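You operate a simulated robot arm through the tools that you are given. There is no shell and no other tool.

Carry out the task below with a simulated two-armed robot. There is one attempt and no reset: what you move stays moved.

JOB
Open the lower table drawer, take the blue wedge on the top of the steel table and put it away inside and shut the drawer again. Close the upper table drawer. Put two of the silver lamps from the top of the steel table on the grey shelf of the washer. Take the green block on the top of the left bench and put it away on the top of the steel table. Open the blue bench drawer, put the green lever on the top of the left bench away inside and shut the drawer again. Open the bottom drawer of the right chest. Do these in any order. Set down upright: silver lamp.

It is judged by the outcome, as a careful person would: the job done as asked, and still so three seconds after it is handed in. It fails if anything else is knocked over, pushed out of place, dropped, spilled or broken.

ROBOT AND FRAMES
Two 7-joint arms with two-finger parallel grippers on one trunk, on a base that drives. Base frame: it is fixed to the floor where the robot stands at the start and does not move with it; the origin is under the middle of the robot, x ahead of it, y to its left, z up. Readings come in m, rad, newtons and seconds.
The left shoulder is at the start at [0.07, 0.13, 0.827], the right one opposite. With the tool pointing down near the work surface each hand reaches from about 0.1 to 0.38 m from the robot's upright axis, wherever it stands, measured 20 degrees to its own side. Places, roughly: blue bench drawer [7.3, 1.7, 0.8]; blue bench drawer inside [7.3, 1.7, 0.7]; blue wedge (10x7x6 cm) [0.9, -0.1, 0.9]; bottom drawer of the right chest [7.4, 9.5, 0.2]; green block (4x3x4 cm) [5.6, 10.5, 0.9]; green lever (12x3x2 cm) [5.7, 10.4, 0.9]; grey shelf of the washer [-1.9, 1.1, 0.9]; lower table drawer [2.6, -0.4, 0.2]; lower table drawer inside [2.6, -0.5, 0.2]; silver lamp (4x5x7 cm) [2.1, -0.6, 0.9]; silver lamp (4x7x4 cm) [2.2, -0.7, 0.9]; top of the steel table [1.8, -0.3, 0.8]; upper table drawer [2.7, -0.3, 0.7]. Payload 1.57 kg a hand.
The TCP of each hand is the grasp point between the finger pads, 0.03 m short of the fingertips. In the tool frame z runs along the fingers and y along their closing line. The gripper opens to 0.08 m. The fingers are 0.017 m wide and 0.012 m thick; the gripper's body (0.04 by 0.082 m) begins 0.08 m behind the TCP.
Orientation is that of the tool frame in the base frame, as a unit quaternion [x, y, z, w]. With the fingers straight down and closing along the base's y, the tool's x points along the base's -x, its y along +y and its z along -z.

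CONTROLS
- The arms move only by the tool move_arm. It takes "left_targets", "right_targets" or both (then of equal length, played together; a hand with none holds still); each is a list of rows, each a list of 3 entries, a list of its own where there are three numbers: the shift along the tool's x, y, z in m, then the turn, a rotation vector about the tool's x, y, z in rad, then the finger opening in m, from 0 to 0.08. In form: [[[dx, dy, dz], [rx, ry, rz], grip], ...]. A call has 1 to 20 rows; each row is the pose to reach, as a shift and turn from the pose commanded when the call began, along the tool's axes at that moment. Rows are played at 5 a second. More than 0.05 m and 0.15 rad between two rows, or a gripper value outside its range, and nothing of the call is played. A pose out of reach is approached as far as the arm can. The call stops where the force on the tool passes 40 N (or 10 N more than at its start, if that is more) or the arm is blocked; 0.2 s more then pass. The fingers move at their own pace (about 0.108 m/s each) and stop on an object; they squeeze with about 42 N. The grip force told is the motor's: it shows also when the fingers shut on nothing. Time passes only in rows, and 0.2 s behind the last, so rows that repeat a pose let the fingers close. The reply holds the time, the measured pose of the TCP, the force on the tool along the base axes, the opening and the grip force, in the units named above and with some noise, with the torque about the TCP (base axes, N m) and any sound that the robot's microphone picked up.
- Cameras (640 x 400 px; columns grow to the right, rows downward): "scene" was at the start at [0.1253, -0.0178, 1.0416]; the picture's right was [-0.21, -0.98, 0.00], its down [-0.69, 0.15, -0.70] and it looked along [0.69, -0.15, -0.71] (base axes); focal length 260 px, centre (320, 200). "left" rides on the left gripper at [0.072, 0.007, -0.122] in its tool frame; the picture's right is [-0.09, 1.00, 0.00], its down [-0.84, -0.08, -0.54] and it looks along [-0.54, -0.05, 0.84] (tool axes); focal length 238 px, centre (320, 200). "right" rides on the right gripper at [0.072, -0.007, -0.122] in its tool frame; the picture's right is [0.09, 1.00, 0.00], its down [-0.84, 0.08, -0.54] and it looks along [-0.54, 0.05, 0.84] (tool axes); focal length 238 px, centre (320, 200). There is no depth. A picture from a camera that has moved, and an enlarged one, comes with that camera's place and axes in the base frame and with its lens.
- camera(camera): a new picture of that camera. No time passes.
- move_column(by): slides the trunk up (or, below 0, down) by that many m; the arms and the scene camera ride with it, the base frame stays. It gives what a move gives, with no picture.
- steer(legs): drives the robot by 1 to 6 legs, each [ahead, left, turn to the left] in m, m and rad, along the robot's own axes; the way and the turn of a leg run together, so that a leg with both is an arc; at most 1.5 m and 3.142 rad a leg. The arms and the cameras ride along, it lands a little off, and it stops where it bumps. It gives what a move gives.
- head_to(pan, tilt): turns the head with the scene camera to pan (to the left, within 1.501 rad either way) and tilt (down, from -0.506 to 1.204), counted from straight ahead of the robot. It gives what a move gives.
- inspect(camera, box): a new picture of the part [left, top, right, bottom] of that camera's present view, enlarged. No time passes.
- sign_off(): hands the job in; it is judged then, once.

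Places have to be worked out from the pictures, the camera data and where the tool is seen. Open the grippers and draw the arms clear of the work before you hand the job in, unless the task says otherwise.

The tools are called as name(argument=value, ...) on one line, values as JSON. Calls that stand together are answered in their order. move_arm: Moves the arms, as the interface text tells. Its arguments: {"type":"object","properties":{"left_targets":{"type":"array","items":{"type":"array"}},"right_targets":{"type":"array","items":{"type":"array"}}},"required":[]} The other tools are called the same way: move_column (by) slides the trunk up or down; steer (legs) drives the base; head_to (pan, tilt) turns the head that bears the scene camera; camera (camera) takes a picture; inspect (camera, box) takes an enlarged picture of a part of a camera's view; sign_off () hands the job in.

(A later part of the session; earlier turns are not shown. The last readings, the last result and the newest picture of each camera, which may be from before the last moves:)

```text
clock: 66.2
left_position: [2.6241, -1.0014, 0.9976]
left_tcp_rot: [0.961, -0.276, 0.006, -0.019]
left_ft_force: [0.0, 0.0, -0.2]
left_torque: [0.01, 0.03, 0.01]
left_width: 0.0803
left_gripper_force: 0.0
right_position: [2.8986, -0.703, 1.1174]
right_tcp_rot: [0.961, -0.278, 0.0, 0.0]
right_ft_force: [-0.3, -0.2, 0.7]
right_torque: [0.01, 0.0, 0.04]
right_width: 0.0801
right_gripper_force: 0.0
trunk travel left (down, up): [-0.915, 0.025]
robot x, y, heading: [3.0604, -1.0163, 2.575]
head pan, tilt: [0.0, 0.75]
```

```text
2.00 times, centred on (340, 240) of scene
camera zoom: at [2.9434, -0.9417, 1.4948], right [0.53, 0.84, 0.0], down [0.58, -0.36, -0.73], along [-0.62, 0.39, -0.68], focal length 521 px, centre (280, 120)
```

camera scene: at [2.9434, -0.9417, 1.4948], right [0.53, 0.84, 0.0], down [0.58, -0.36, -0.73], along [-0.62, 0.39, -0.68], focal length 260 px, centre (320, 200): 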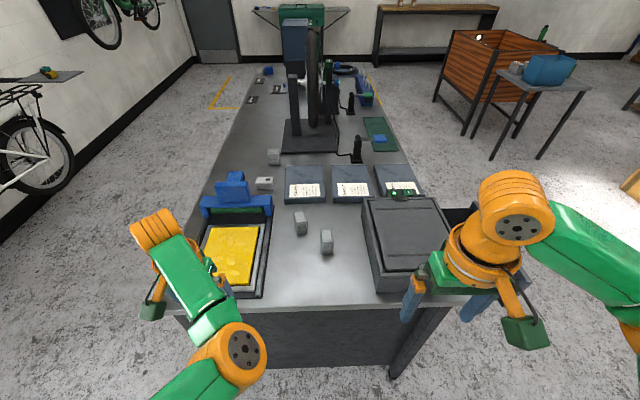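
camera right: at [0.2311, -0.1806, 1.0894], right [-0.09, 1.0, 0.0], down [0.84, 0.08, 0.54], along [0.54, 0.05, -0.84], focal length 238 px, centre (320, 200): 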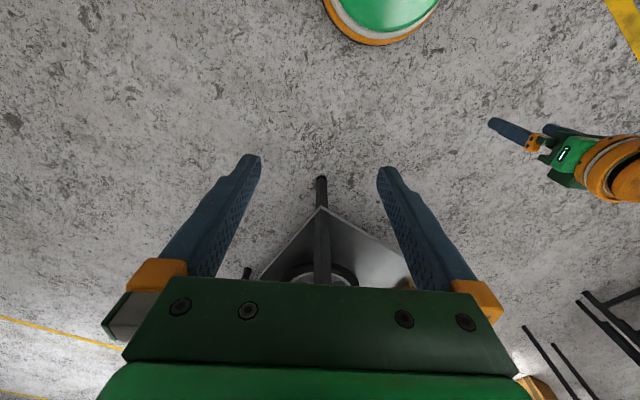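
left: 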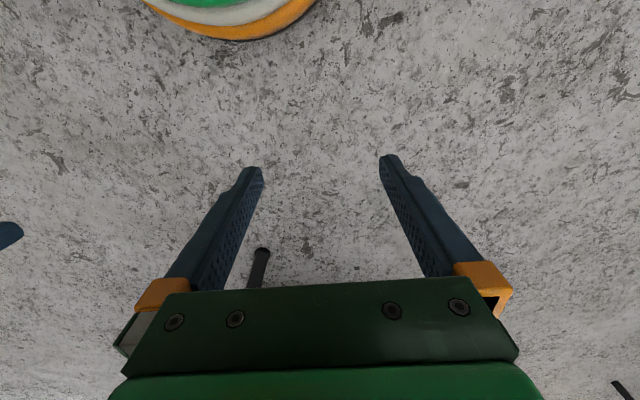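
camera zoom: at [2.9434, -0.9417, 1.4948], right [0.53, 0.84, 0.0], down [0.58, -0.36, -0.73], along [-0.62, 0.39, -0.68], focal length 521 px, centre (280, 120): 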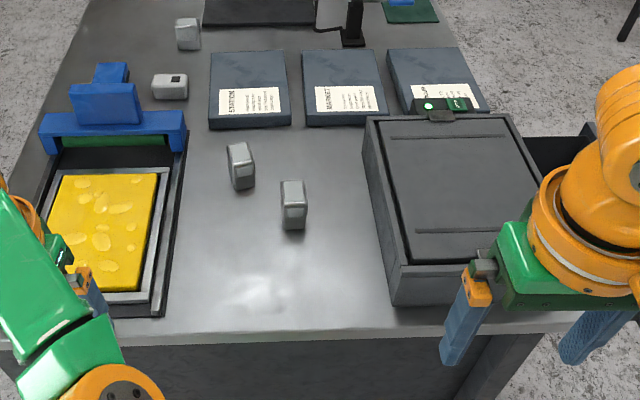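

Triangulation gives a table top at z≈0.85, D centre ≈[2.547,-0.667], C centre ≈[2.436,-0.695]. I test in free air whether the left hand can take a forward-tilted grasp pose, since the lamps need a little more reach.

move_arm(left_targets=[[[-0.013, -0.015, 0.0], [0, -0.0625, 0], 0.08], [[-0.026, -0.03, 0.0], [0, -0.125, 0], 0.08], [[-0.039, -0.045, 0.0], [0, -0.1875, 0], 0.08], [[-0.052, -0.06, 0.0], [0, -0.25, 0], 0.08], [[-0.065, -0.075, 0.0], [0, -0.3125, 0], 0.08], [[-0.078, -0.09, 0.0], [0, -0.375, 0], 0.08], [[-0.091, -0.105, 0.0], [0, -0.4375, 0], 0.08], [[-0.105, -0.12, 0.0], [0, -0.5, 0], 0.08]])

camera(camera="scene")

```text
clock: 68.2
left_position: [2.5592, -0.845, 1.0532]
left_tcp_rot: [0.919, -0.247, -0.294, -0.086]
left_ft_force: [0.4, -0.8, -0.8]
left_torque: [-0.02, -0.01, 0.02]
left_width: 0.0798
left_gripper_force: 0.0
right_position: [2.8992, -0.7034, 1.1176]
right_tcp_rot: [0.96, -0.28, 0.0, 0.0]
right_ft_force: [0.2, -0.3, -1.0]
right_torque: [0.0, -0.01, 0.0]
right_width: 0.0801
right_gripper_force: 0.0
trunk travel left (down, up): [-0.915, 0.025]
robot x, y, heading: [3.0583, -1.0145, 2.579]
head pan, tilt: [0.0, 0.75]
stopped in row 8 (left hand): the arm was blocked; the commanded pose is now the measured one
```

```text
taken
camera scene: at [2.943, -0.9422, 1.4948], right [0.53, 0.84, 0.0], down [0.58, -0.36, -0.73], along [-0.62, 0.39, -0.68], focal length 260 px, centre (320, 200)
```

scene: 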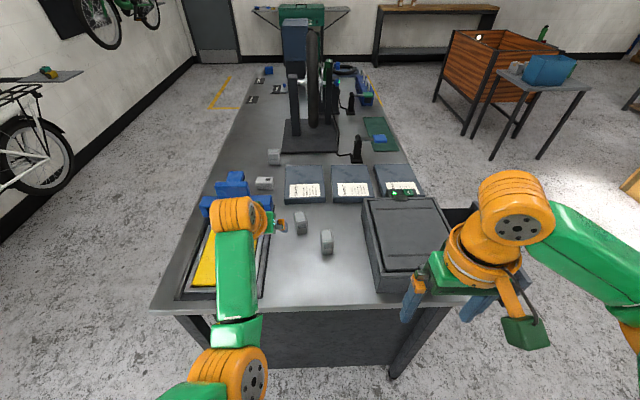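

The left arm got blocked, likely by its inward elbow touching the torso. I look down at it.

head_to(pan=0.4, tilt=1.2)

camera(camera="scene")

camera(camera="right")

```text
clock: 69.1
left_position: [2.5596, -0.8443, 1.051]
left_tcp_rot: [0.92, -0.247, -0.293, -0.085]
left_ft_force: [-1.0, 0.3, 0.2]
left_torque: [-0.03, -0.01, 0.02]
left_width: 0.0798
left_gripper_force: 0.2
right_position: [2.8986, -0.7045, 1.1184]
right_tcp_rot: [0.961, -0.278, 0.0, 0.0]
right_ft_force: [0.3, 0.3, 0.3]
right_torque: [0.0, -0.03, 0.0]
right_width: 0.0803
right_gripper_force: 0.0
trunk travel left (down, up): [-0.915, 0.025]
robot x, y, heading: [3.0598, -1.0103, 2.576]
head pan, tilt: [0.4, 1.201]
```

```text
taken
camera scene: at [2.9581, -0.977, 1.4631], right [0.16, 0.99, 0.0], down [0.92, -0.15, -0.36], along [-0.36, 0.06, -0.93], focal length 260 px, centre (320, 200)
```

scene: 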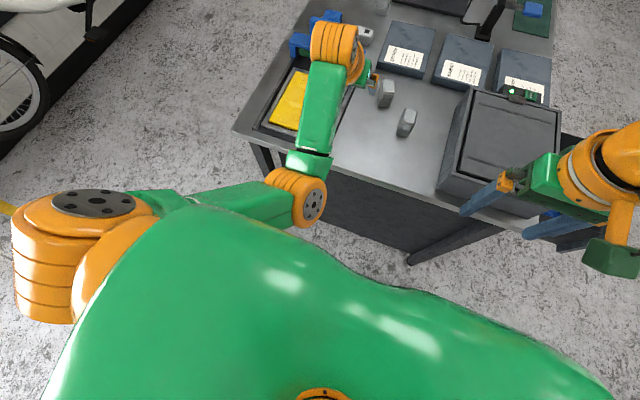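

```text
taken
camera right: at [2.9634, -0.7356, 1.2394], right [-0.45, -0.89, 0.0], down [-0.75, 0.38, 0.54], along [-0.48, 0.25, -0.84], focal length 238 px, centre (320, 200)
```

right: 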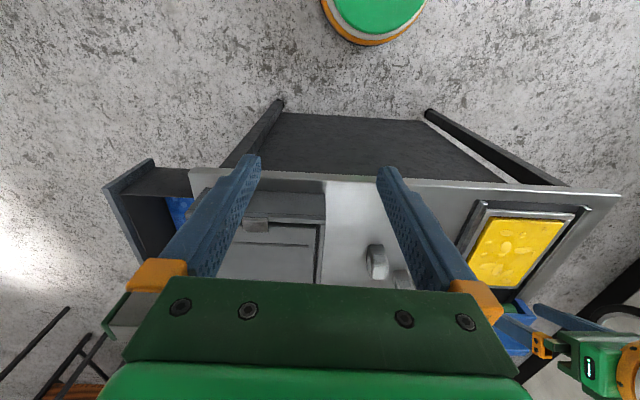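

The upper arm runs along the shell's front edge and rubs on it. I swing the left hand out to the left (straightening the arm there), aiming to bring it back with the elbow on the outside.

move_arm(left_targets=[[[0.019, 0.033, -0.0135], [0, 0.069, 0], 0.08], [[0.038, 0.067, -0.027], [0, 0.138, 0], 0.08], [[0.057, 0.1, -0.04], [0, 0.207, 0], 0.08], [[0.076, 0.133, -0.054], [0, 0.276, 0], 0.08], [[0.095, 0.167, -0.068], [0, 0.345, 0], 0.08], [[0.114, 0.2, -0.081], [0, 0.414, 0], 0.08], [[0.133, 0.233, -0.095], [0, 0.48, 0], 0.08], [[0.152, 0.267, -0.108], [0, 0.55, 0], 0.08], [[0.171, 0.3, -0.122], [0, 0.62, 0], 0.08]])

head_to(pan=1.0, tilt=1.1)

camera(camera="scene")

```text
clock: 71.1
left_position: [2.5906, -1.2065, 1.0436]
left_tcp_rot: [0.964, -0.267, 0.005, -0.012]
left_ft_force: [0.8, -0.1, 0.4]
left_torque: [0.04, 0.01, -0.01]
left_width: 0.0799
left_gripper_force: 0.1
right_position: [2.8971, -0.7059, 1.1171]
right_tcp_rot: [0.961, -0.278, 0.0, 0.0]
right_ft_force: [0.0, 0.5, -0.2]
right_torque: [0.01, -0.02, 0.0]
right_width: 0.0803
right_gripper_force: 0.0
trunk travel left (down, up): [-0.915, 0.025]
robot x, y, heading: [3.0612, -1.0118, 2.574]
head pan, tilt: [0.4, 1.201]
```

```text
clock: 72.1
left_position: [2.591, -1.2031, 1.0449]
left_tcp_rot: [0.964, -0.266, 0.004, -0.012]
left_ft_force: [0.8, -0.3, -0.1]
left_torque: [0.0, 0.02, 0.02]
left_width: 0.0801
left_gripper_force: 0.1
right_position: [2.8987, -0.7037, 1.1166]
right_tcp_rot: [0.961, -0.278, 0.0, 0.0]
right_ft_force: [-0.2, 0.8, -0.3]
right_torque: [-0.01, 0.01, 0.0]
right_width: 0.08
right_gripper_force: 0.1
trunk travel left (down, up): [-0.915, 0.025]
robot x, y, heading: [3.0594, -1.0123, 2.581]
head pan, tilt: [1.0, 1.1]
```

```text
taken
camera scene: at [2.9561, -1.0126, 1.4691], right [-0.42, 0.91, 0.0], down [0.81, 0.38, -0.45], along [-0.41, -0.19, -0.89], focal length 260 px, centre (320, 200)
```

scene: 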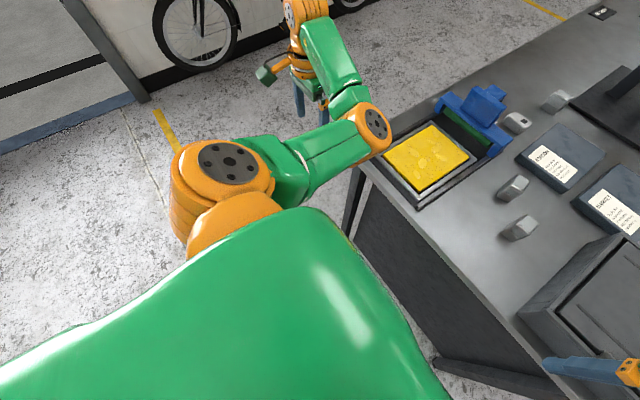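

The left arm is free again but still bent inward. I now stretch it fully to the front-left, then sweep it clockwise along a chord so the elbow can pass through straight to the outside.

move_arm(left_targets=[[[-0.015, 0.03, 0], [0, 0, 0], 0.08], [[-0.03, 0.06, 0], [0, 0, 0], 0.08], [[-0.04, 0.09, 0], [0, 0, 0], 0.08], [[-0.04, 0.09, 0], [0, 0, 0], 0.08]])

camera(camera="scene")

```text
clock: 73.1
left_position: [2.51, -1.2619, 1.0419]
left_tcp_rot: [0.964, -0.266, 0.003, -0.011]
left_ft_force: [-0.5, -0.8, 0.1]
left_torque: [0.01, 0.03, 0.01]
left_width: 0.0802
left_gripper_force: 0.1
right_position: [2.8985, -0.7034, 1.1173]
right_tcp_rot: [0.961, -0.278, 0.0, 0.0]
right_ft_force: [0.4, -0.1, 0.0]
right_torque: [-0.01, 0.01, 0.03]
right_width: 0.0801
right_gripper_force: 0.0
trunk travel left (down, up): [-0.915, 0.025]
robot x, y, heading: [3.0613, -1.0138, 2.575]
head pan, tilt: [1.0, 1.1]
```

```text
taken
camera scene: at [2.9563, -1.013, 1.4691], right [-0.42, 0.91, 0.0], down [0.81, 0.38, -0.45], along [-0.41, -0.19, -0.89], focal length 260 px, centre (320, 200)
```

scene: 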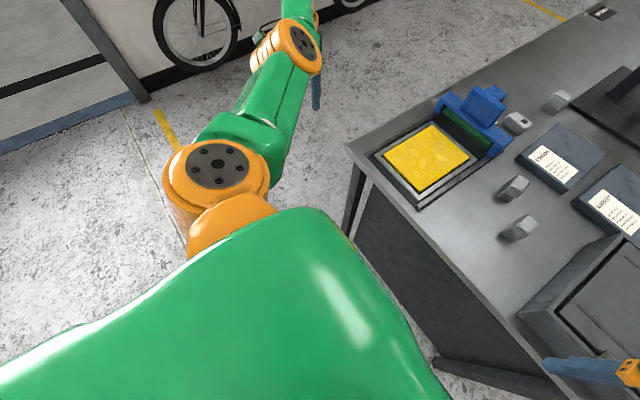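

Nearly straight now. I extend slightly further and then sweep clockwise in fine chord steps.

move_arm(left_targets=[[[-0.015, 0.015, 0], [0, 0, 0], 0.08], [[-0.03, 0.03, 0], [0, 0, 0], 0.08], [[-0.045, 0.045, 0], [0, 0, 0], 0.08], [[-0.06, 0.06, 0], [0, 0, 0], 0.08]])

move_arm(left_targets=[[[-0.015, -0.02, 0], [0, 0, 0], 0.08], [[-0.03, -0.04, 0], [0, 0, 0], 0.08], [[-0.04, -0.06, 0], [0, 0, 0], 0.08], [[-0.045, -0.08, 0], [0, 0, 0], 0.08], [[-0.045, -0.1, 0], [0, 0, 0], 0.08], [[-0.045, -0.12, 0], [0, 0, 0], 0.08], [[-0.045, -0.14, 0], [0, 0, 0], 0.08], [[-0.045, -0.16, 0], [0, 0, 0], 0.08], [[-0.045, -0.18, 0], [0, 0, 0], 0.08]])

camera(camera="scene")

```text
clock: 74.1
left_position: [2.5099, -1.2606, 1.041]
left_tcp_rot: [0.964, -0.267, 0.004, -0.012]
left_ft_force: [0.8, 0.1, 0.6]
left_torque: [-0.04, 0.0, -0.01]
left_width: 0.08
left_gripper_force: 0.1
left hand out of reach, approached as far as the arm can: row 1, 2, 3, 4
right_position: [2.8991, -0.7038, 1.118]
right_tcp_rot: [0.961, -0.278, 0.0, 0.0]
right_ft_force: [0.8, -0.5, 0.0]
right_torque: [0.01, -0.01, 0.0]
right_width: 0.0803
right_gripper_force: 0.1
trunk travel left (down, up): [-0.915, 0.025]
robot x, y, heading: [3.0612, -1.0138, 2.576]
head pan, tilt: [1.0, 1.1]
```

```text
clock: 76.1
left_position: [2.5663, -1.0819, 1.0476]
left_tcp_rot: [0.964, -0.266, 0.005, -0.011]
left_ft_force: [-0.8, 1.1, 0.8]
left_torque: [-0.02, 0.03, 0.01]
left_width: 0.0799
left_gripper_force: 0.1
right_position: [2.8986, -0.7032, 1.1171]
right_tcp_rot: [0.961, -0.278, 0.0, 0.0]
right_ft_force: [0.5, 0.3, -0.6]
right_torque: [-0.02, 0.0, 0.01]
right_width: 0.0797
right_gripper_force: 0.0
trunk travel left (down, up): [-0.915, 0.025]
robot x, y, heading: [3.056, -1.0185, 2.576]
head pan, tilt: [1.0, 1.1]
```

```text
taken
camera scene: at [2.9566, -1.0119, 1.4691], right [-0.42, 0.91, 0.0], down [0.81, 0.38, -0.45], along [-0.41, -0.19, -0.89], focal length 260 px, centre (320, 200)
```

scene: 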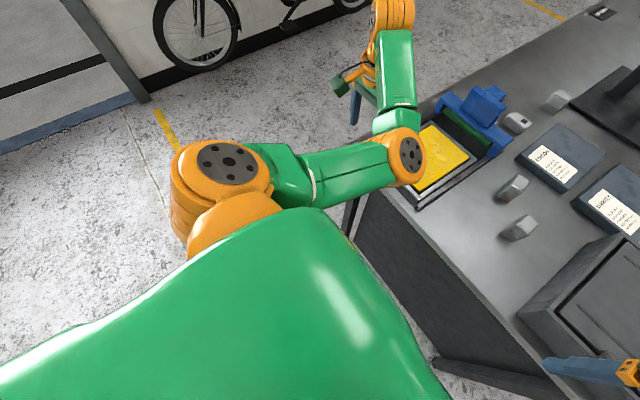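

The elbow only bends one way, so the left arm keeps its inward elbow and works best out at its own side. I'll use separate stances for each hand: first approach so lamp D is in front of the right hand.

steer(legs=[[0.12, 0.119, 0.024]])

head_to(pan=-0.15, tilt=0.9)

camera(camera="scene")

camera(camera="right")

```text
clock: 77.6
left_position: [2.4075, -1.1327, 1.0495]
left_tcp_rot: [0.967, -0.255, 0.002, -0.011]
left_ft_force: [-0.2, -0.4, -0.2]
left_torque: [0.0, 0.06, -0.02]
left_width: 0.0802
left_gripper_force: 0.0
right_position: [2.7318, -0.7458, 1.1169]
right_tcp_rot: [0.964, -0.266, -0.001, 0.001]
right_ft_force: [0.5, -0.2, -0.4]
right_torque: [-0.01, 0.04, 0.0]
right_width: 0.0802
right_gripper_force: 0.0
trunk travel left (down, up): [-0.915, 0.025]
robot x, y, heading: [2.8918, -1.0484, 2.604]
head pan, tilt: [1.0, 1.1]
```

```text
clock: 79.0
left_position: [2.4042, -1.1343, 1.0478]
left_tcp_rot: [0.967, -0.255, 0.005, -0.012]
left_ft_force: [-0.9, -0.1, -0.6]
left_torque: [0.0, 0.02, 0.0]
left_width: 0.0803
left_gripper_force: 0.1
right_position: [2.7278, -0.7465, 1.1177]
right_tcp_rot: [0.964, -0.267, 0.001, -0.001]
right_ft_force: [-0.3, -1.0, -0.1]
right_torque: [0.04, -0.06, 0.02]
right_width: 0.0801
right_gripper_force: 0.1
trunk travel left (down, up): [-0.915, 0.025]
robot x, y, heading: [2.8992, -1.0526, 2.604]
head pan, tilt: [-0.15, 0.901]
```

```text
taken
camera scene: at [2.7909, -0.978, 1.4829], right [0.64, 0.77, 0.0], down [0.6, -0.5, -0.62], along [-0.48, 0.39, -0.78], focal length 260 px, centre (320, 200)
```

scene: 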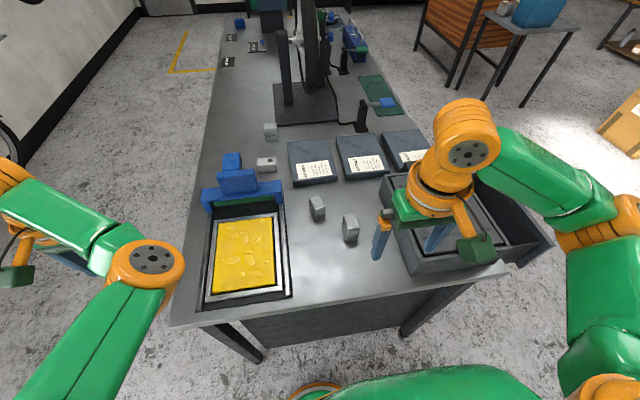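

```text
taken
camera right: at [2.7933, -0.7767, 1.2394], right [-0.43, -0.9, 0.0], down [-0.76, 0.36, 0.54], along [-0.49, 0.23, -0.84], focal length 238 px, centre (320, 200)
```

right: 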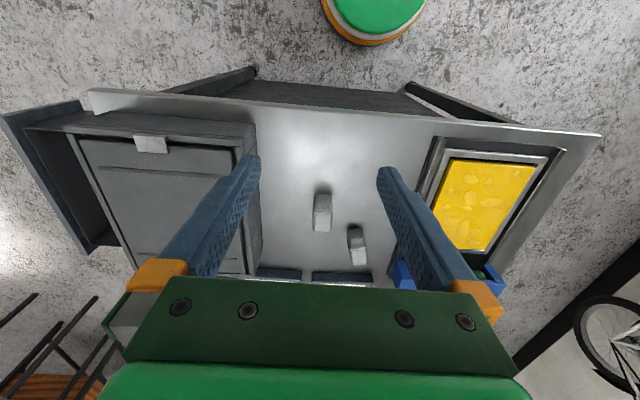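

inspect(camera="right", box=[280, 170, 390, 280])

inspect(camera="scene", box=[290, 180, 380, 250])

```text
3.64 times, centred on (335, 225) of right
camera zoom: at [2.7933, -0.7767, 1.2394], right [-0.43, -0.9, 0.0], down [-0.76, 0.36, 0.54], along [-0.49, 0.23, -0.84], focal length 867 px, centre (266, 109)
```

zoom: 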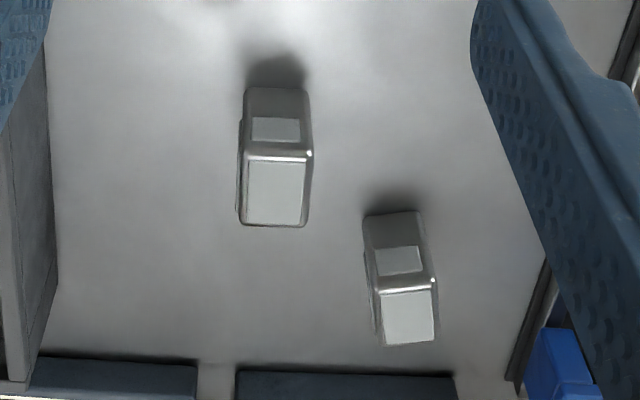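

```text
5.71 times, centred on (335, 215) of scene
camera zoom: at [2.7909, -0.978, 1.4829], right [0.64, 0.77, 0.0], down [0.6, -0.5, -0.62], along [-0.48, 0.39, -0.78], focal length 1489 px, centre (234, 114)
```

zoom: 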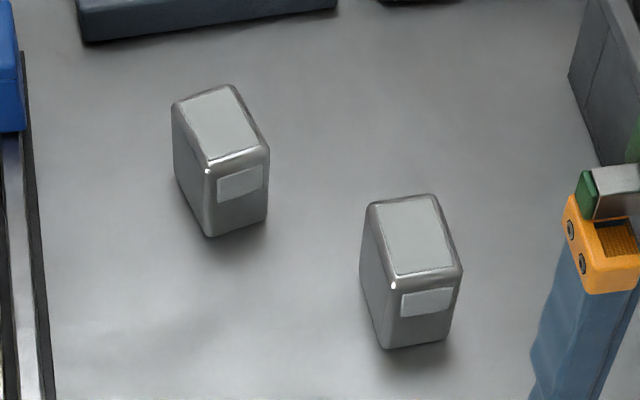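

D sits ≈[2.556,-0.669], C ≈[2.452,-0.699]. I close in by 6 cm so D is comfortably in reach of the right hand.

steer(legs=[[0.06, 0, 0]])

inspect(camera="right", box=[280, 150, 390, 260])

```text
clock: 79.9
left_position: [2.3579, -1.1075, 1.0495]
left_tcp_rot: [0.967, -0.255, 0.002, -0.012]
left_ft_force: [0.3, -0.8, -0.6]
left_torque: [0.01, 0.07, 0.02]
left_width: 0.0799
left_gripper_force: 0.0
right_position: [2.6835, -0.7205, 1.1201]
right_tcp_rot: [0.963, -0.268, -0.003, 0.0]
right_ft_force: [0.2, -0.9, 0.2]
right_torque: [0.02, 0.07, 0.03]
right_width: 0.0799
right_gripper_force: 0.0
trunk travel left (down, up): [-0.915, 0.025]
robot x, y, heading: [2.845, -1.0215, 2.602]
head pan, tilt: [-0.15, 0.901]
```

```text
3.64 times, centred on (335, 205) of right
camera zoom: at [2.7496, -0.7506, 1.2412], right [-0.43, -0.9, 0.0], down [-0.75, 0.36, 0.55], along [-0.49, 0.24, -0.84], focal length 867 px, centre (266, 182)
```

zoom: 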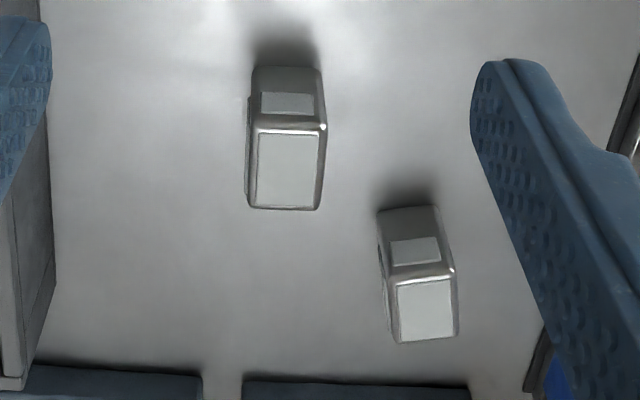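

I compute D to be 0.134 m ahead and 0.018 m left of the right TCP. I tilt the right tool forward 0.4 rad, move over it and descend with the fingers open.

move_arm(right_targets=[[[-0.022, 0.003, 0.01], [0, -0.07, 0], 0.08], [[-0.045, 0.006, 0.02], [0, -0.14, 0], 0.08], [[-0.067, 0.009, 0.03], [0, -0.21, 0], 0.08], [[-0.09, 0.012, 0.04], [0, -0.28, 0], 0.08], [[-0.112, 0.015, 0.05], [0, -0.34, 0], 0.08], [[-0.1335, 0.0175, 0.06], [0, -0.4, 0], 0.08], [[-0.1335, 0.0175, 0.06], [0, -0.4, 0], 0.08]])

camera(camera="right")

```text
clock: 81.5
left_position: [2.3524, -1.1034, 1.0462]
left_tcp_rot: [0.967, -0.254, 0.005, -0.011]
left_ft_force: [-0.3, 0.0, 0.1]
left_torque: [0.0, 0.02, -0.04]
left_width: 0.0799
left_gripper_force: 0.0
right_position: [2.5522, -0.6613, 1.0564]
right_tcp_rot: [0.945, -0.261, -0.192, -0.052]
right_ft_force: [-0.2, 0.3, 0.5]
right_torque: [0.01, 0.0, -0.01]
right_width: 0.08
right_gripper_force: 0.1
trunk travel left (down, up): [-0.915, 0.025]
robot x, y, heading: [2.8453, -1.0193, 2.6]
head pan, tilt: [-0.15, 0.901]
```

```text
taken
camera right: at [2.6545, -0.713, 1.1415], right [-0.44, -0.9, -0.04], down [-0.52, 0.22, 0.83], along [-0.73, 0.38, -0.56], focal length 238 px, centre (320, 200)
```

right: 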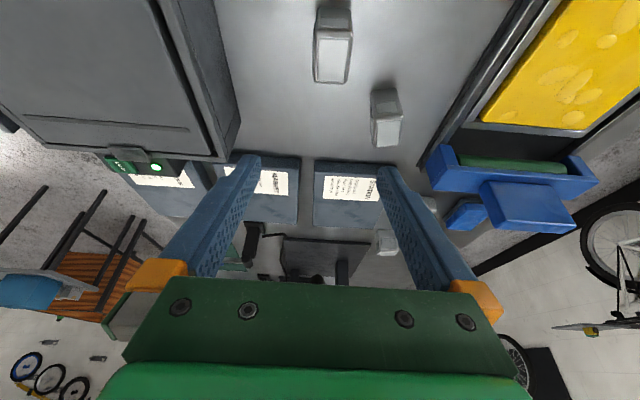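

The right TCP is about 1 cm beyond D's centre; I descend vertically with that correction, keeping the tilt.

move_arm(right_targets=[[[0.0143, 0.001, 0.0289], [0, 0, 0], 0.08], [[0.0287, 0.002, 0.0578], [0, 0, 0], 0.08], [[0.043, 0.003, 0.0867], [0, 0, 0], 0.08], [[0.0574, 0.003, 0.1156], [0, 0, 0], 0.08], [[0.0717, 0.003, 0.1445], [0, 0, 0], 0.08], [[0.0717, 0.003, 0.1445], [0, 0, 0], 0.08]])

camera(camera="right")

inspect(camera="scene", box=[280, 150, 480, 290])

```text
clock: 82.9
left_position: [2.3526, -1.1041, 1.0468]
left_tcp_rot: [0.967, -0.254, 0.006, -0.011]
left_ft_force: [-0.1, -0.6, 0.0]
left_torque: [0.02, 0.01, 0.0]
left_width: 0.0798
left_gripper_force: 0.1
right_position: [2.5596, -0.6708, 0.8976]
right_tcp_rot: [0.945, -0.261, -0.191, -0.053]
right_ft_force: [-0.5, -0.9, 0.2]
right_torque: [0.0, 0.0, -0.01]
right_width: 0.0799
right_gripper_force: 0.0
trunk travel left (down, up): [-0.915, 0.025]
robot x, y, heading: [2.8455, -1.0219, 2.602]
head pan, tilt: [-0.15, 0.901]
```

```text
taken
camera right: at [2.6612, -0.7226, 0.9806], right [-0.44, -0.9, -0.04], down [-0.52, 0.22, 0.82], along [-0.73, 0.38, -0.56], focal length 238 px, centre (320, 200)
```

right: 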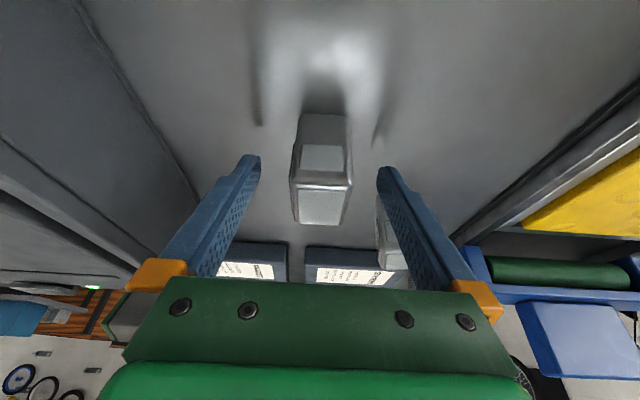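

```text
2.86 times, centred on (380, 220) of scene
camera zoom: at [2.7396, -0.9473, 1.4829], right [0.64, 0.77, 0.0], down [0.6, -0.5, -0.62], along [-0.48, 0.4, -0.78], focal length 744 px, centre (149, 143)
```

zoom: 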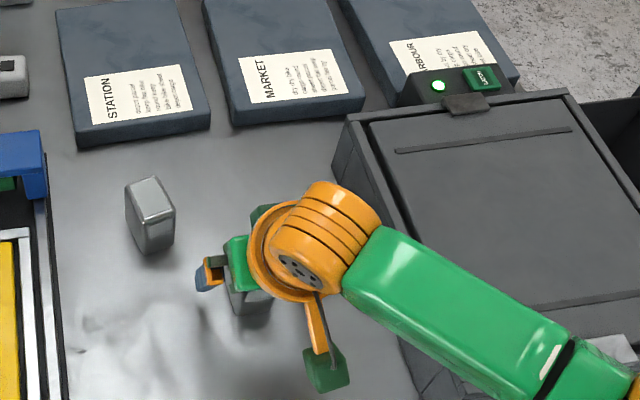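

D sits centred between the fingers. I close the right gripper.

move_arm(right_targets=[[[0, 0, 0], [0, 0, 0], 0.02], [[0, 0, 0], [0, 0, 0], 0.02], [[0, 0, 0], [0, 0, 0], 0.02], [[0, 0, 0], [0, 0, 0], 0.02]])

camera(camera="right")

```text
clock: 83.9
left_position: [2.3522, -1.1035, 1.0477]
left_tcp_rot: [0.967, -0.255, 0.005, -0.011]
left_ft_force: [0.6, -0.1, 0.3]
left_torque: [-0.01, 0.01, 0.0]
left_width: 0.0801
left_gripper_force: 0.1
right_position: [2.5593, -0.6711, 0.8962]
right_tcp_rot: [0.945, -0.261, -0.191, -0.052]
right_ft_force: [0.3, -0.1, -0.6]
right_torque: [-0.03, -0.01, -0.01]
right_width: 0.0353
right_gripper_force: 41.6
trunk travel left (down, up): [-0.915, 0.025]
robot x, y, heading: [2.8435, -1.0183, 2.603]
head pan, tilt: [-0.15, 0.901]
```

```text
taken
camera right: at [2.6612, -0.7225, 0.981], right [-0.44, -0.9, -0.04], down [-0.52, 0.22, 0.82], along [-0.73, 0.38, -0.56], focal length 238 px, centre (320, 200)
```

right: 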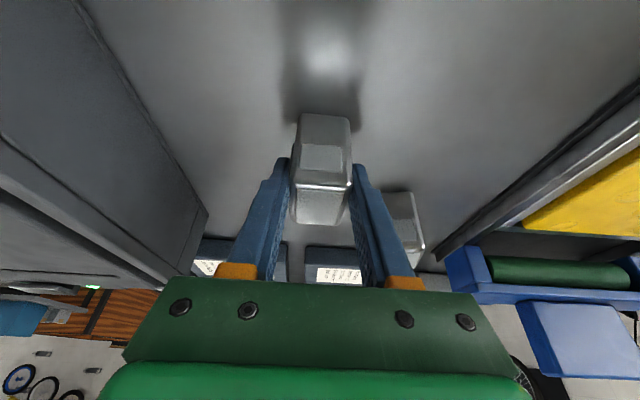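

D is gripped (0.035 m wide). I lift it straight up and then draw it back to the right side.

move_arm(right_targets=[[[-0.0117, 0, -0.0276], [0, 0, 0], 0.02], [[-0.0273, 0, -0.0645], [0, 0, 0], 0.02], [[-0.0428, 0, -0.1013], [0, 0, 0], 0.02], [[-0.0584, 0, -0.1382], [0, 0, 0], 0.02], [[-0.07, 0, -0.1658], [0, 0, 0], 0.02], [[-0.0332, -0.012, -0.1814], [0, 0, 0], 0.02], [[0.0037, -0.03, -0.197], [0, 0, 0], 0.02], [[0.0403, -0.05, -0.2126], [0, 0, 0], 0.02]])

camera(camera="scene")

```text
clock: 85.7
left_position: [2.3543, -1.1026, 1.0474]
left_tcp_rot: [0.967, -0.255, 0.004, -0.01]
left_ft_force: [0.1, -0.1, 0.7]
left_torque: [0.01, 0.01, 0.0]
left_width: 0.0798
left_gripper_force: 0.1
right_position: [2.6748, -0.6775, 1.0742]
right_tcp_rot: [0.944, -0.262, -0.191, -0.053]
right_ft_force: [-0.2, -0.8, -0.5]
right_torque: [0.0, -0.02, 0.04]
right_width: 0.0352
right_gripper_force: 42.4
right hand out of reach, approached as far as the arm can: row 8
trunk travel left (down, up): [-0.915, 0.025]
robot x, y, heading: [2.8454, -1.0204, 2.6]
head pan, tilt: [-0.15, 0.901]
```

```text
taken
camera scene: at [2.7412, -0.9469, 1.483], right [0.64, 0.77, 0.0], down [0.6, -0.5, -0.62], along [-0.48, 0.4, -0.78], focal length 260 px, centre (320, 200)
```

scene: 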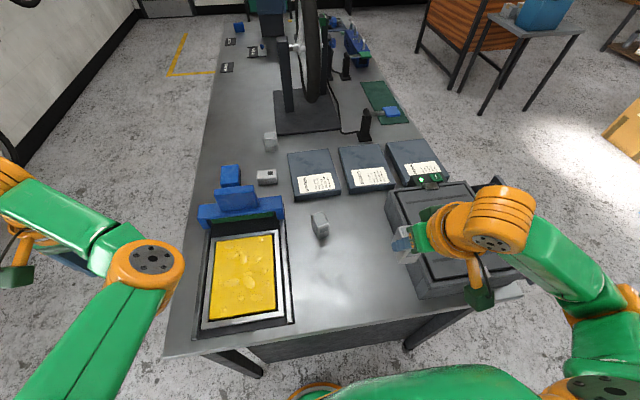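

Lamp D is held clear. I raise the right hand a bit, then strafe right so that C comes in front of the left hand.

move_arm(right_targets=[[[-0.0117, 0, -0.0276], [0, 0, 0], 0.02], [[-0.0234, 0, -0.0552], [0, 0, 0], 0.02]])

steer(legs=[[0.0, -0.25, 0.0]])

head_to(pan=0.15, tilt=0.9)

camera(camera="scene")

camera(camera="left")

```text
clock: 86.3
left_position: [2.3535, -1.105, 1.0466]
left_tcp_rot: [0.967, -0.254, 0.004, -0.012]
left_ft_force: [0.6, 0.1, -0.5]
left_torque: [-0.03, -0.05, 0.04]
left_width: 0.0801
left_gripper_force: 0.1
right_position: [2.6745, -0.6769, 1.1372]
right_tcp_rot: [0.945, -0.261, -0.191, -0.053]
right_ft_force: [0.2, -0.1, -1.5]
right_torque: [0.0, -0.02, 0.01]
right_width: 0.0354
right_gripper_force: 41.5
trunk travel left (down, up): [-0.915, 0.025]
robot x, y, heading: [2.8462, -1.0201, 2.6]
head pan, tilt: [-0.15, 0.901]
```

```text
clock: 88.1
left_position: [2.4776, -0.8944, 1.0458]
left_tcp_rot: [0.967, -0.254, 0.005, -0.012]
left_ft_force: [-0.3, 0.1, -0.1]
left_torque: [-0.02, -0.01, 0.0]
left_width: 0.0798
left_gripper_force: 0.1
right_position: [2.7993, -0.4685, 1.1379]
right_tcp_rot: [0.945, -0.261, -0.192, -0.054]
right_ft_force: [0.6, -0.2, -0.7]
right_torque: [0.04, 0.0, 0.0]
right_width: 0.0354
right_gripper_force: 41.9
trunk travel left (down, up): [-0.915, 0.025]
robot x, y, heading: [2.9714, -0.8099, 2.605]
head pan, tilt: [-0.15, 0.901]
```

```text
clock: 88.9
left_position: [2.4795, -0.8914, 1.0469]
left_tcp_rot: [0.967, -0.254, 0.005, -0.011]
left_ft_force: [0.7, 0.4, 0.2]
left_torque: [-0.02, 0.01, 0.02]
left_width: 0.0798
left_gripper_force: 0.1
right_position: [2.8, -0.4653, 1.1367]
right_tcp_rot: [0.944, -0.262, -0.191, -0.054]
right_ft_force: [-0.2, -0.3, -1.7]
right_torque: [-0.02, -0.01, -0.01]
right_width: 0.0354
right_gripper_force: 41.7
trunk travel left (down, up): [-0.915, 0.025]
robot x, y, heading: [2.9763, -0.8097, 2.6]
head pan, tilt: [0.15, 0.901]
```

```text
taken
camera scene: at [2.8549, -0.7547, 1.4829], right [0.38, 0.92, 0.0], down [0.72, -0.3, -0.62], along [-0.57, 0.24, -0.78], focal length 260 px, centre (320, 200)
```

scene: 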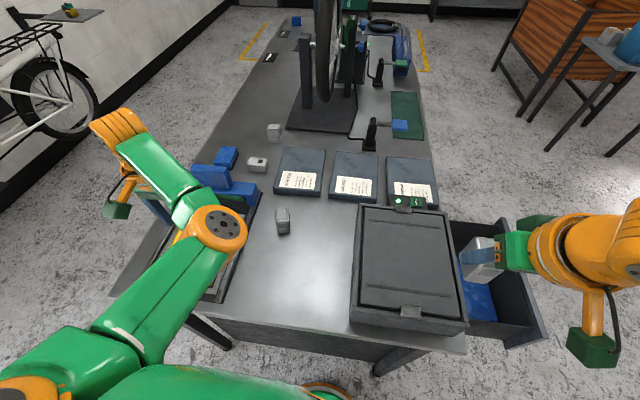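

```text
taken
camera left: at [2.5379, -0.936, 1.17], right [-0.57, -0.82, -0.02], down [-0.7, 0.47, 0.54], along [-0.43, 0.33, -0.84], focal length 238 px, centre (320, 200)
```

left: 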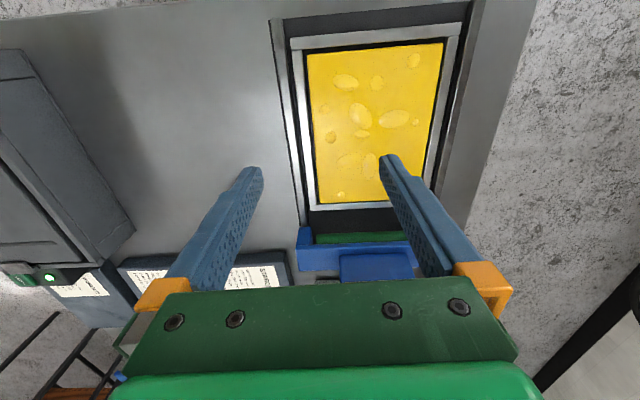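

inspect(camera="scene", box=[250, 190, 330, 250])

```text
6.67 times, centred on (290, 220) of scene
camera zoom: at [2.8549, -0.7547, 1.4829], right [0.38, 0.92, 0.0], down [0.72, -0.3, -0.62], along [-0.57, 0.24, -0.78], focal length 1737 px, centre (520, 67)
```

zoom: 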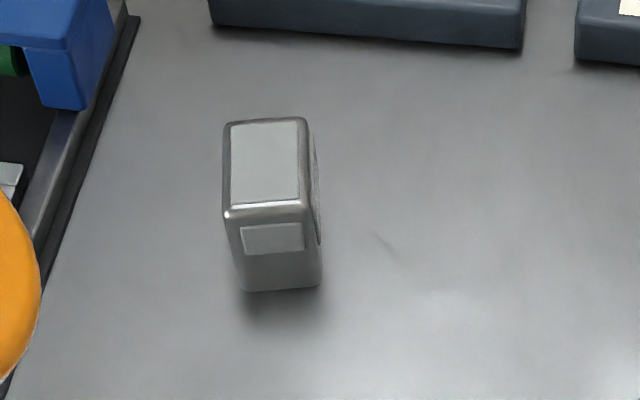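

C centre ≈[2.449,-0.695], yawed about 0.2 rad. I bring the left hand above it with a forward tilt and matching yaw.

move_arm(left_targets=[[[-0.0154, -0.0195, 0], [-0.0059, -0.0561, -0.0258], 0.08], [[-0.0308, -0.039, 0], [-0.0118, -0.1121, -0.0517], 0.08], [[-0.0461, -0.0585, 0], [-0.0177, -0.1682, -0.0775], 0.08], [[-0.0615, -0.078, 0], [-0.0236, -0.2243, -0.1033], 0.08], [[-0.0769, -0.0975, 0], [-0.0296, -0.2803, -0.1291], 0.08], [[-0.0923, -0.117, 0], [-0.0355, -0.3364, -0.155], 0.08], [[-0.1076, -0.1365, 0], [-0.0414, -0.3924, -0.1808], 0.08], [[-0.123, -0.156, 0], [-0.0473, -0.4485, -0.2066], 0.08], [[-0.123, -0.156, 0], [-0.0473, -0.4485, -0.2066], 0.08]])

camera(camera="left")

camera(camera="scene")

```text
clock: 90.9
left_position: [2.4494, -0.6959, 1.0499]
left_tcp_rot: [0.964, -0.145, -0.216, -0.045]
left_ft_force: [0.6, 0.1, -0.2]
left_torque: [-0.01, -0.04, 0.0]
left_width: 0.0802
left_gripper_force: 0.1
right_position: [2.7991, -0.4661, 1.1364]
right_tcp_rot: [0.944, -0.262, -0.192, -0.054]
right_ft_force: [0.9, 0.5, -0.3]
right_torque: [0.0, 0.0, 0.03]
right_width: 0.035
right_gripper_force: 41.7
trunk travel left (down, up): [-0.915, 0.025]
robot x, y, heading: [2.9714, -0.8082, 2.606]
head pan, tilt: [0.15, 0.901]
```

```text
taken
camera left: at [2.5591, -0.7392, 1.1302], right [-0.38, -0.93, 0.02], down [-0.48, 0.21, 0.85], along [-0.79, 0.31, -0.53], focal length 238 px, centre (320, 200)
```

left: 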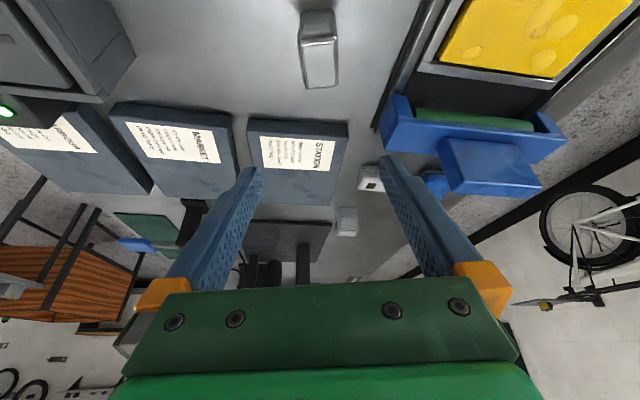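

```text
taken
camera scene: at [2.8546, -0.7552, 1.4829], right [0.38, 0.92, 0.0], down [0.72, -0.3, -0.62], along [-0.57, 0.24, -0.78], focal length 260 px, centre (320, 200)
```

scene: 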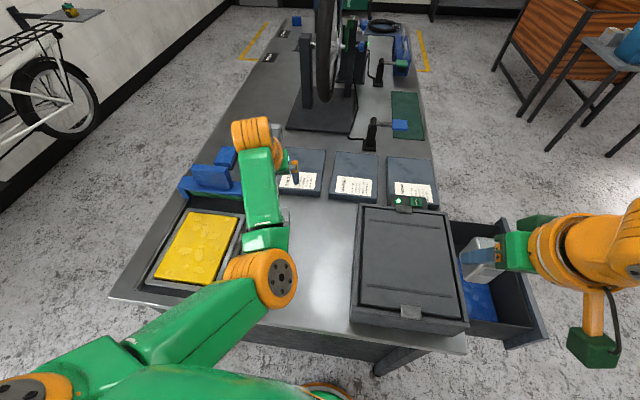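

C lies directly below the left TCP (within 4 mm). I descend vertically with open fingers.

move_arm(left_targets=[[[0.0133, 0.001, 0.0275], [-0.005, 0, -0.011], 0.08], [[0.0266, 0.002, 0.0551], [-0.01, 0, -0.022], 0.08], [[0.04, 0.003, 0.0826], [-0.016, 0, -0.033], 0.08], [[0.0533, 0.003, 0.1102], [-0.021, 0, -0.044], 0.08], [[0.0666, 0.003, 0.1377], [-0.026, 0, -0.054], 0.08], [[0.0666, 0.003, 0.1377], [-0.026, 0, -0.054], 0.08]])

camera(camera="left")

```text
clock: 92.3
left_position: [2.4519, -0.6962, 0.8979]
left_tcp_rot: [0.969, -0.116, -0.217, -0.037]
left_ft_force: [0.0, -0.3, -0.3]
left_torque: [0.0, 0.0, -0.02]
left_width: 0.0797
left_gripper_force: 0.0
right_position: [2.7998, -0.4665, 1.1364]
right_tcp_rot: [0.944, -0.262, -0.191, -0.053]
right_ft_force: [-0.2, 0.0, -0.5]
right_torque: [0.02, 0.0, 0.02]
right_width: 0.0353
right_gripper_force: 42.5
trunk travel left (down, up): [-0.915, 0.025]
robot x, y, heading: [2.9683, -0.8093, 2.603]
head pan, tilt: [0.15, 0.901]
```

```text
taken
camera left: at [2.5632, -0.7326, 0.9778], right [-0.32, -0.95, 0.02], down [-0.5, 0.18, 0.85], along [-0.81, 0.26, -0.53], focal length 238 px, centre (320, 200)
```

left: 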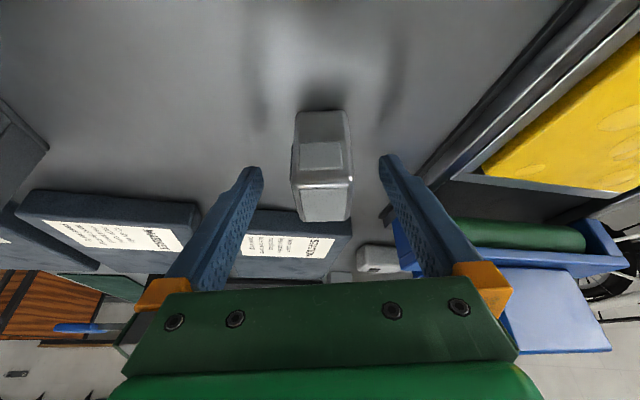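

C is centred between the left fingers; I close the left gripper.

move_arm(left_targets=[[[0, 0, 0], [0, 0, 0], 0.02], [[0, 0, 0], [0, 0, 0], 0.02], [[0, 0, 0], [0, 0, 0], 0.02], [[0, 0, 0], [0, 0, 0], 0.02]])

camera(camera="left")

```text
clock: 93.3
left_position: [2.4505, -0.6953, 0.8979]
left_tcp_rot: [0.969, -0.117, -0.216, -0.038]
left_ft_force: [-0.2, -0.8, 1.1]
left_torque: [-0.03, 0.09, -0.01]
left_width: 0.0351
left_gripper_force: 42.2
right_position: [2.8005, -0.4643, 1.1362]
right_tcp_rot: [0.944, -0.262, -0.191, -0.053]
right_ft_force: [0.7, 0.8, -0.9]
right_torque: [0.02, -0.02, 0.02]
right_width: 0.0355
right_gripper_force: 42.0
trunk travel left (down, up): [-0.915, 0.025]
robot x, y, heading: [2.9723, -0.8062, 2.601]
head pan, tilt: [0.15, 0.901]
```

```text
taken
camera left: at [2.5632, -0.7327, 0.9781], right [-0.32, -0.95, 0.02], down [-0.5, 0.18, 0.85], along [-0.81, 0.27, -0.53], focal length 238 px, centre (320, 200)
```

left: 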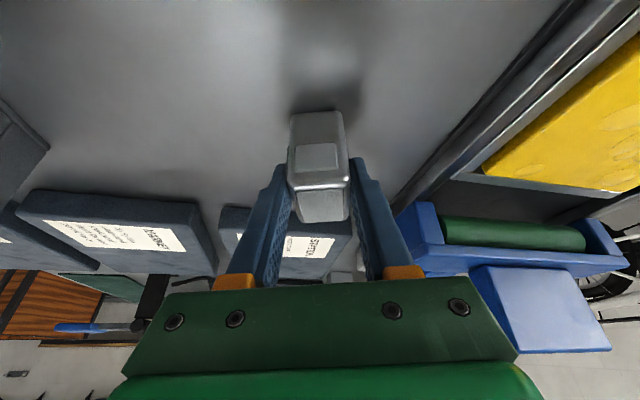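

Gripped. I lift C straight up, clear of the clamp.

move_arm(left_targets=[[[-0.0145, 0, -0.0307], [0, 0, 0], 0.02], [[-0.0291, 0, -0.0615], [0, 0, 0], 0.02], [[-0.0436, 0, -0.0922], [0, 0, 0], 0.02], [[-0.0582, 0, -0.123], [0, 0, 0], 0.02], [[-0.0727, 0, -0.1537], [0, 0, 0], 0.02]])

steer(legs=[[-0.5, 0, 0]])

head_to(pan=-0.6, tilt=0.6)

camera(camera="scene")

```text
clock: 94.5
left_position: [2.4502, -0.6988, 1.067]
left_tcp_rot: [0.969, -0.117, -0.216, -0.038]
left_ft_force: [-0.8, -0.2, 0.0]
left_torque: [-0.04, -0.03, 0.03]
left_width: 0.0354
left_gripper_force: 41.8
right_position: [2.8014, -0.4649, 1.1367]
right_tcp_rot: [0.944, -0.263, -0.191, -0.054]
right_ft_force: [-0.4, 0.6, -1.0]
right_torque: [0.02, 0.03, -0.01]
right_width: 0.0352
right_gripper_force: 42.6
trunk travel left (down, up): [-0.915, 0.025]
robot x, y, heading: [2.9744, -0.8093, 2.603]
head pan, tilt: [0.15, 0.901]
```

```text
clock: 97.5
left_position: [2.8778, -0.9549, 1.0667]
left_tcp_rot: [0.969, -0.118, -0.215, -0.038]
left_ft_force: [-0.6, -0.3, -1.1]
left_torque: [-0.02, 0.01, -0.02]
left_width: 0.0352
left_gripper_force: 41.8
right_position: [3.2292, -0.7224, 1.1353]
right_tcp_rot: [0.944, -0.263, -0.19, -0.053]
right_ft_force: [-0.2, 0.2, 0.2]
right_torque: [-0.03, -0.05, -0.01]
right_width: 0.0352
right_gripper_force: 41.9
trunk travel left (down, up): [-0.915, 0.025]
robot x, y, heading: [3.4023, -1.071, 2.598]
head pan, tilt: [0.15, 0.901]
```

```text
clock: 98.6
left_position: [2.8791, -0.9562, 1.0664]
left_tcp_rot: [0.969, -0.118, -0.215, -0.037]
left_ft_force: [0.2, 0.0, -0.5]
left_torque: [-0.01, -0.01, 0.0]
left_width: 0.0351
left_gripper_force: 42.6
right_position: [3.2309, -0.7241, 1.1358]
right_tcp_rot: [0.944, -0.263, -0.191, -0.053]
right_ft_force: [-0.5, -0.6, -0.7]
right_torque: [0.0, -0.03, -0.01]
right_width: 0.0351
right_gripper_force: 41.9
trunk travel left (down, up): [-0.915, 0.025]
robot x, y, heading: [3.4017, -1.0657, 2.6]
head pan, tilt: [-0.6, 0.6]
```

```text
taken
camera scene: at [3.3178, -0.9621, 1.5076], right [0.91, 0.42, 0.0], down [0.24, -0.51, -0.82], along [-0.34, 0.75, -0.57], focal length 260 px, centre (320, 200)
```

scene: 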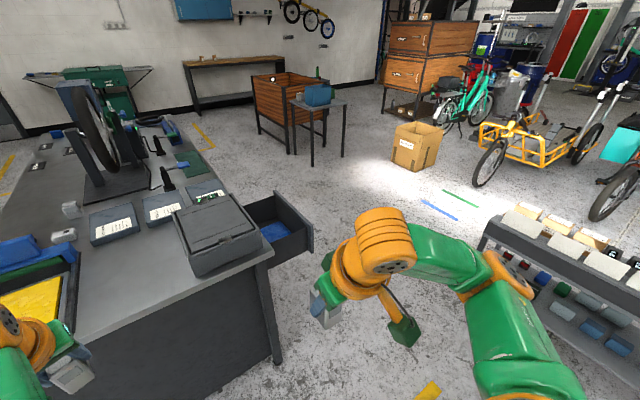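

Both lamps are held. The washer's grey wing at [-1.9,1.1] lies beyond the table's far end, so I strafe left past the table's side and drive along it to the washer.

steer(legs=[[0, 1.13, 0], [1.5, 0, 0], [1.5, 0, 0], [1.2, 0, 0]])

head_to(pan=0.0, tilt=0.5)

camera(camera="scene")

```text
clock: 124.1
left_position: [-1.339, 0.151, 1.0667]
left_tcp_rot: [0.97, -0.102, -0.216, -0.034]
left_ft_force: [0.1, 0.2, -1.7]
left_torque: [0.01, -0.03, -0.01]
left_width: 0.0353
left_gripper_force: 41.8
right_position: [-0.996, 0.3945, 1.1359]
right_tcp_rot: [0.949, -0.247, -0.192, -0.05]
right_ft_force: [-0.5, 0.1, -0.8]
right_torque: [0.0, 0.0, 0.02]
right_width: 0.0352
right_gripper_force: 42.3
trunk travel left (down, up): [-0.915, 0.025]
robot x, y, heading: [-0.8177, 0.0565, 2.631]
head pan, tilt: [-0.6, 0.6]
```

```text
clock: 125.1
left_position: [-1.3399, 0.1514, 1.0663]
left_tcp_rot: [0.97, -0.102, -0.216, -0.034]
left_ft_force: [0.3, 0.0, 0.4]
left_torque: [0.03, 0.01, 0.01]
left_width: 0.0353
left_gripper_force: 42.2
right_position: [-0.9962, 0.3965, 1.1382]
right_tcp_rot: [0.949, -0.246, -0.192, -0.05]
right_ft_force: [-0.3, 0.7, -0.8]
right_torque: [0.01, 0.0, 0.02]
right_width: 0.035
right_gripper_force: 41.8
trunk travel left (down, up): [-0.915, 0.025]
robot x, y, heading: [-0.8148, 0.0547, 2.632]
head pan, tilt: [0.0, 0.499]
```

```text
taken
camera scene: at [-0.9428, 0.1257, 1.5167], right [0.49, 0.87, 0.0], down [0.42, -0.23, -0.88], along [-0.77, 0.43, -0.48], focal length 260 px, centre (320, 200)
```

scene: 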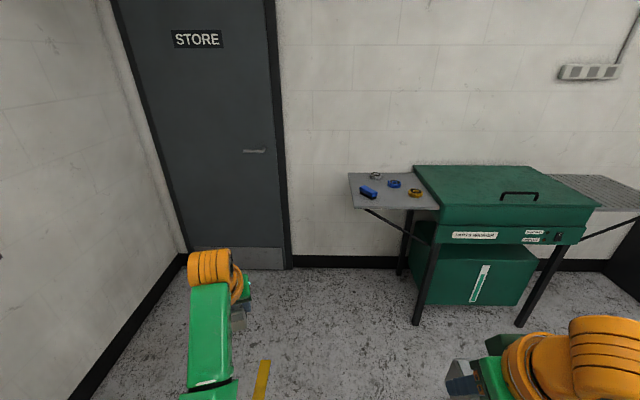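

The grey side shelf of the washer is visible with some small items on it. I zoom in to find free space.

inspect(camera="scene", box=[330, 150, 470, 240])

```text
4.44 times, centred on (400, 195) of scene
camera zoom: at [-0.9428, 0.1257, 1.5167], right [0.49, 0.87, 0.0], down [0.42, -0.23, -0.88], along [-0.77, 0.43, -0.48], focal length 1158 px, centre (-36, 222)
```

zoom: 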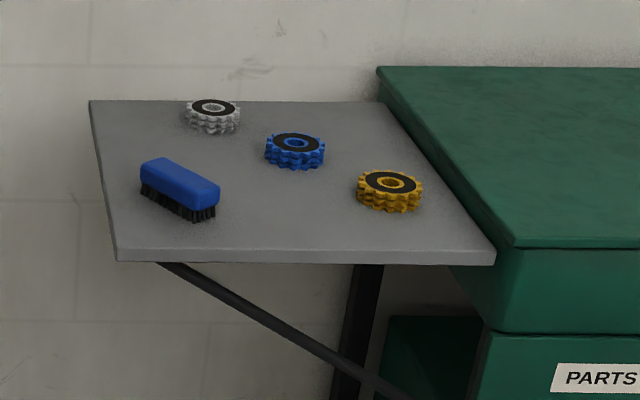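

The shelf is about 0.41×0.42 m at z≈0.88, with a brush, two gears and a ring on it; the front-middle strip is free. I move in front of it, stopping short for a closer look.

steer(legs=[[0.0, -0.488, -0.032], [0.55, 0, 0]])

head_to(pan=0.1, tilt=0.75)

camera(camera="scene")

```text
clock: 130.7
left_position: [-1.5563, 0.8686, 1.067]
left_tcp_rot: [0.968, -0.118, -0.216, -0.037]
left_ft_force: [-0.3, -0.2, -1.5]
left_torque: [-0.04, 0.02, -0.02]
left_width: 0.0354
left_gripper_force: 42.0
right_position: [-1.2042, 1.1015, 1.1362]
right_tcp_rot: [0.944, -0.263, -0.192, -0.054]
right_ft_force: [0.4, -0.1, -0.8]
right_torque: [-0.03, 0.01, -0.02]
right_width: 0.0353
right_gripper_force: 42.5
trunk travel left (down, up): [-0.915, 0.025]
robot x, y, heading: [-1.0346, 0.759, 2.6]
head pan, tilt: [0.0, 0.499]
```

```text
clock: 131.5
left_position: [-1.5575, 0.8709, 1.0667]
left_tcp_rot: [0.969, -0.118, -0.215, -0.038]
left_ft_force: [1.0, -0.1, -0.3]
left_torque: [-0.01, -0.02, -0.01]
left_width: 0.0352
left_gripper_force: 42.0
right_position: [-1.2057, 1.1027, 1.1357]
right_tcp_rot: [0.944, -0.263, -0.192, -0.053]
right_ft_force: [-0.2, 0.3, -0.8]
right_torque: [-0.01, -0.05, -0.02]
right_width: 0.0351
right_gripper_force: 42.7
trunk travel left (down, up): [-0.915, 0.025]
robot x, y, heading: [-1.0349, 0.7592, 2.6]
head pan, tilt: [0.099, 0.75]
```

```text
taken
camera scene: at [-1.1578, 0.82, 1.4948], right [0.43, 0.9, 0.0], down [0.62, -0.29, -0.73], along [-0.66, 0.31, -0.68], focal length 260 px, centre (320, 200)
```

scene: 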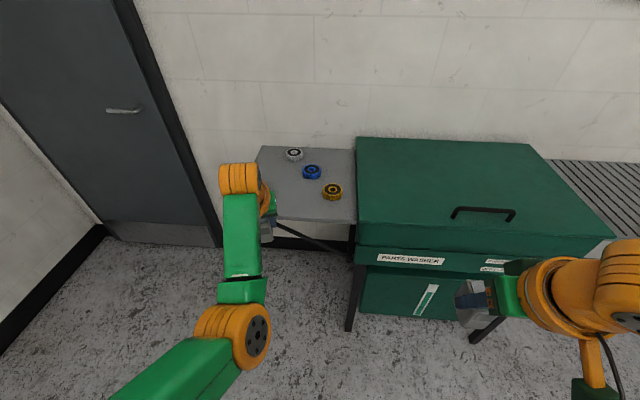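

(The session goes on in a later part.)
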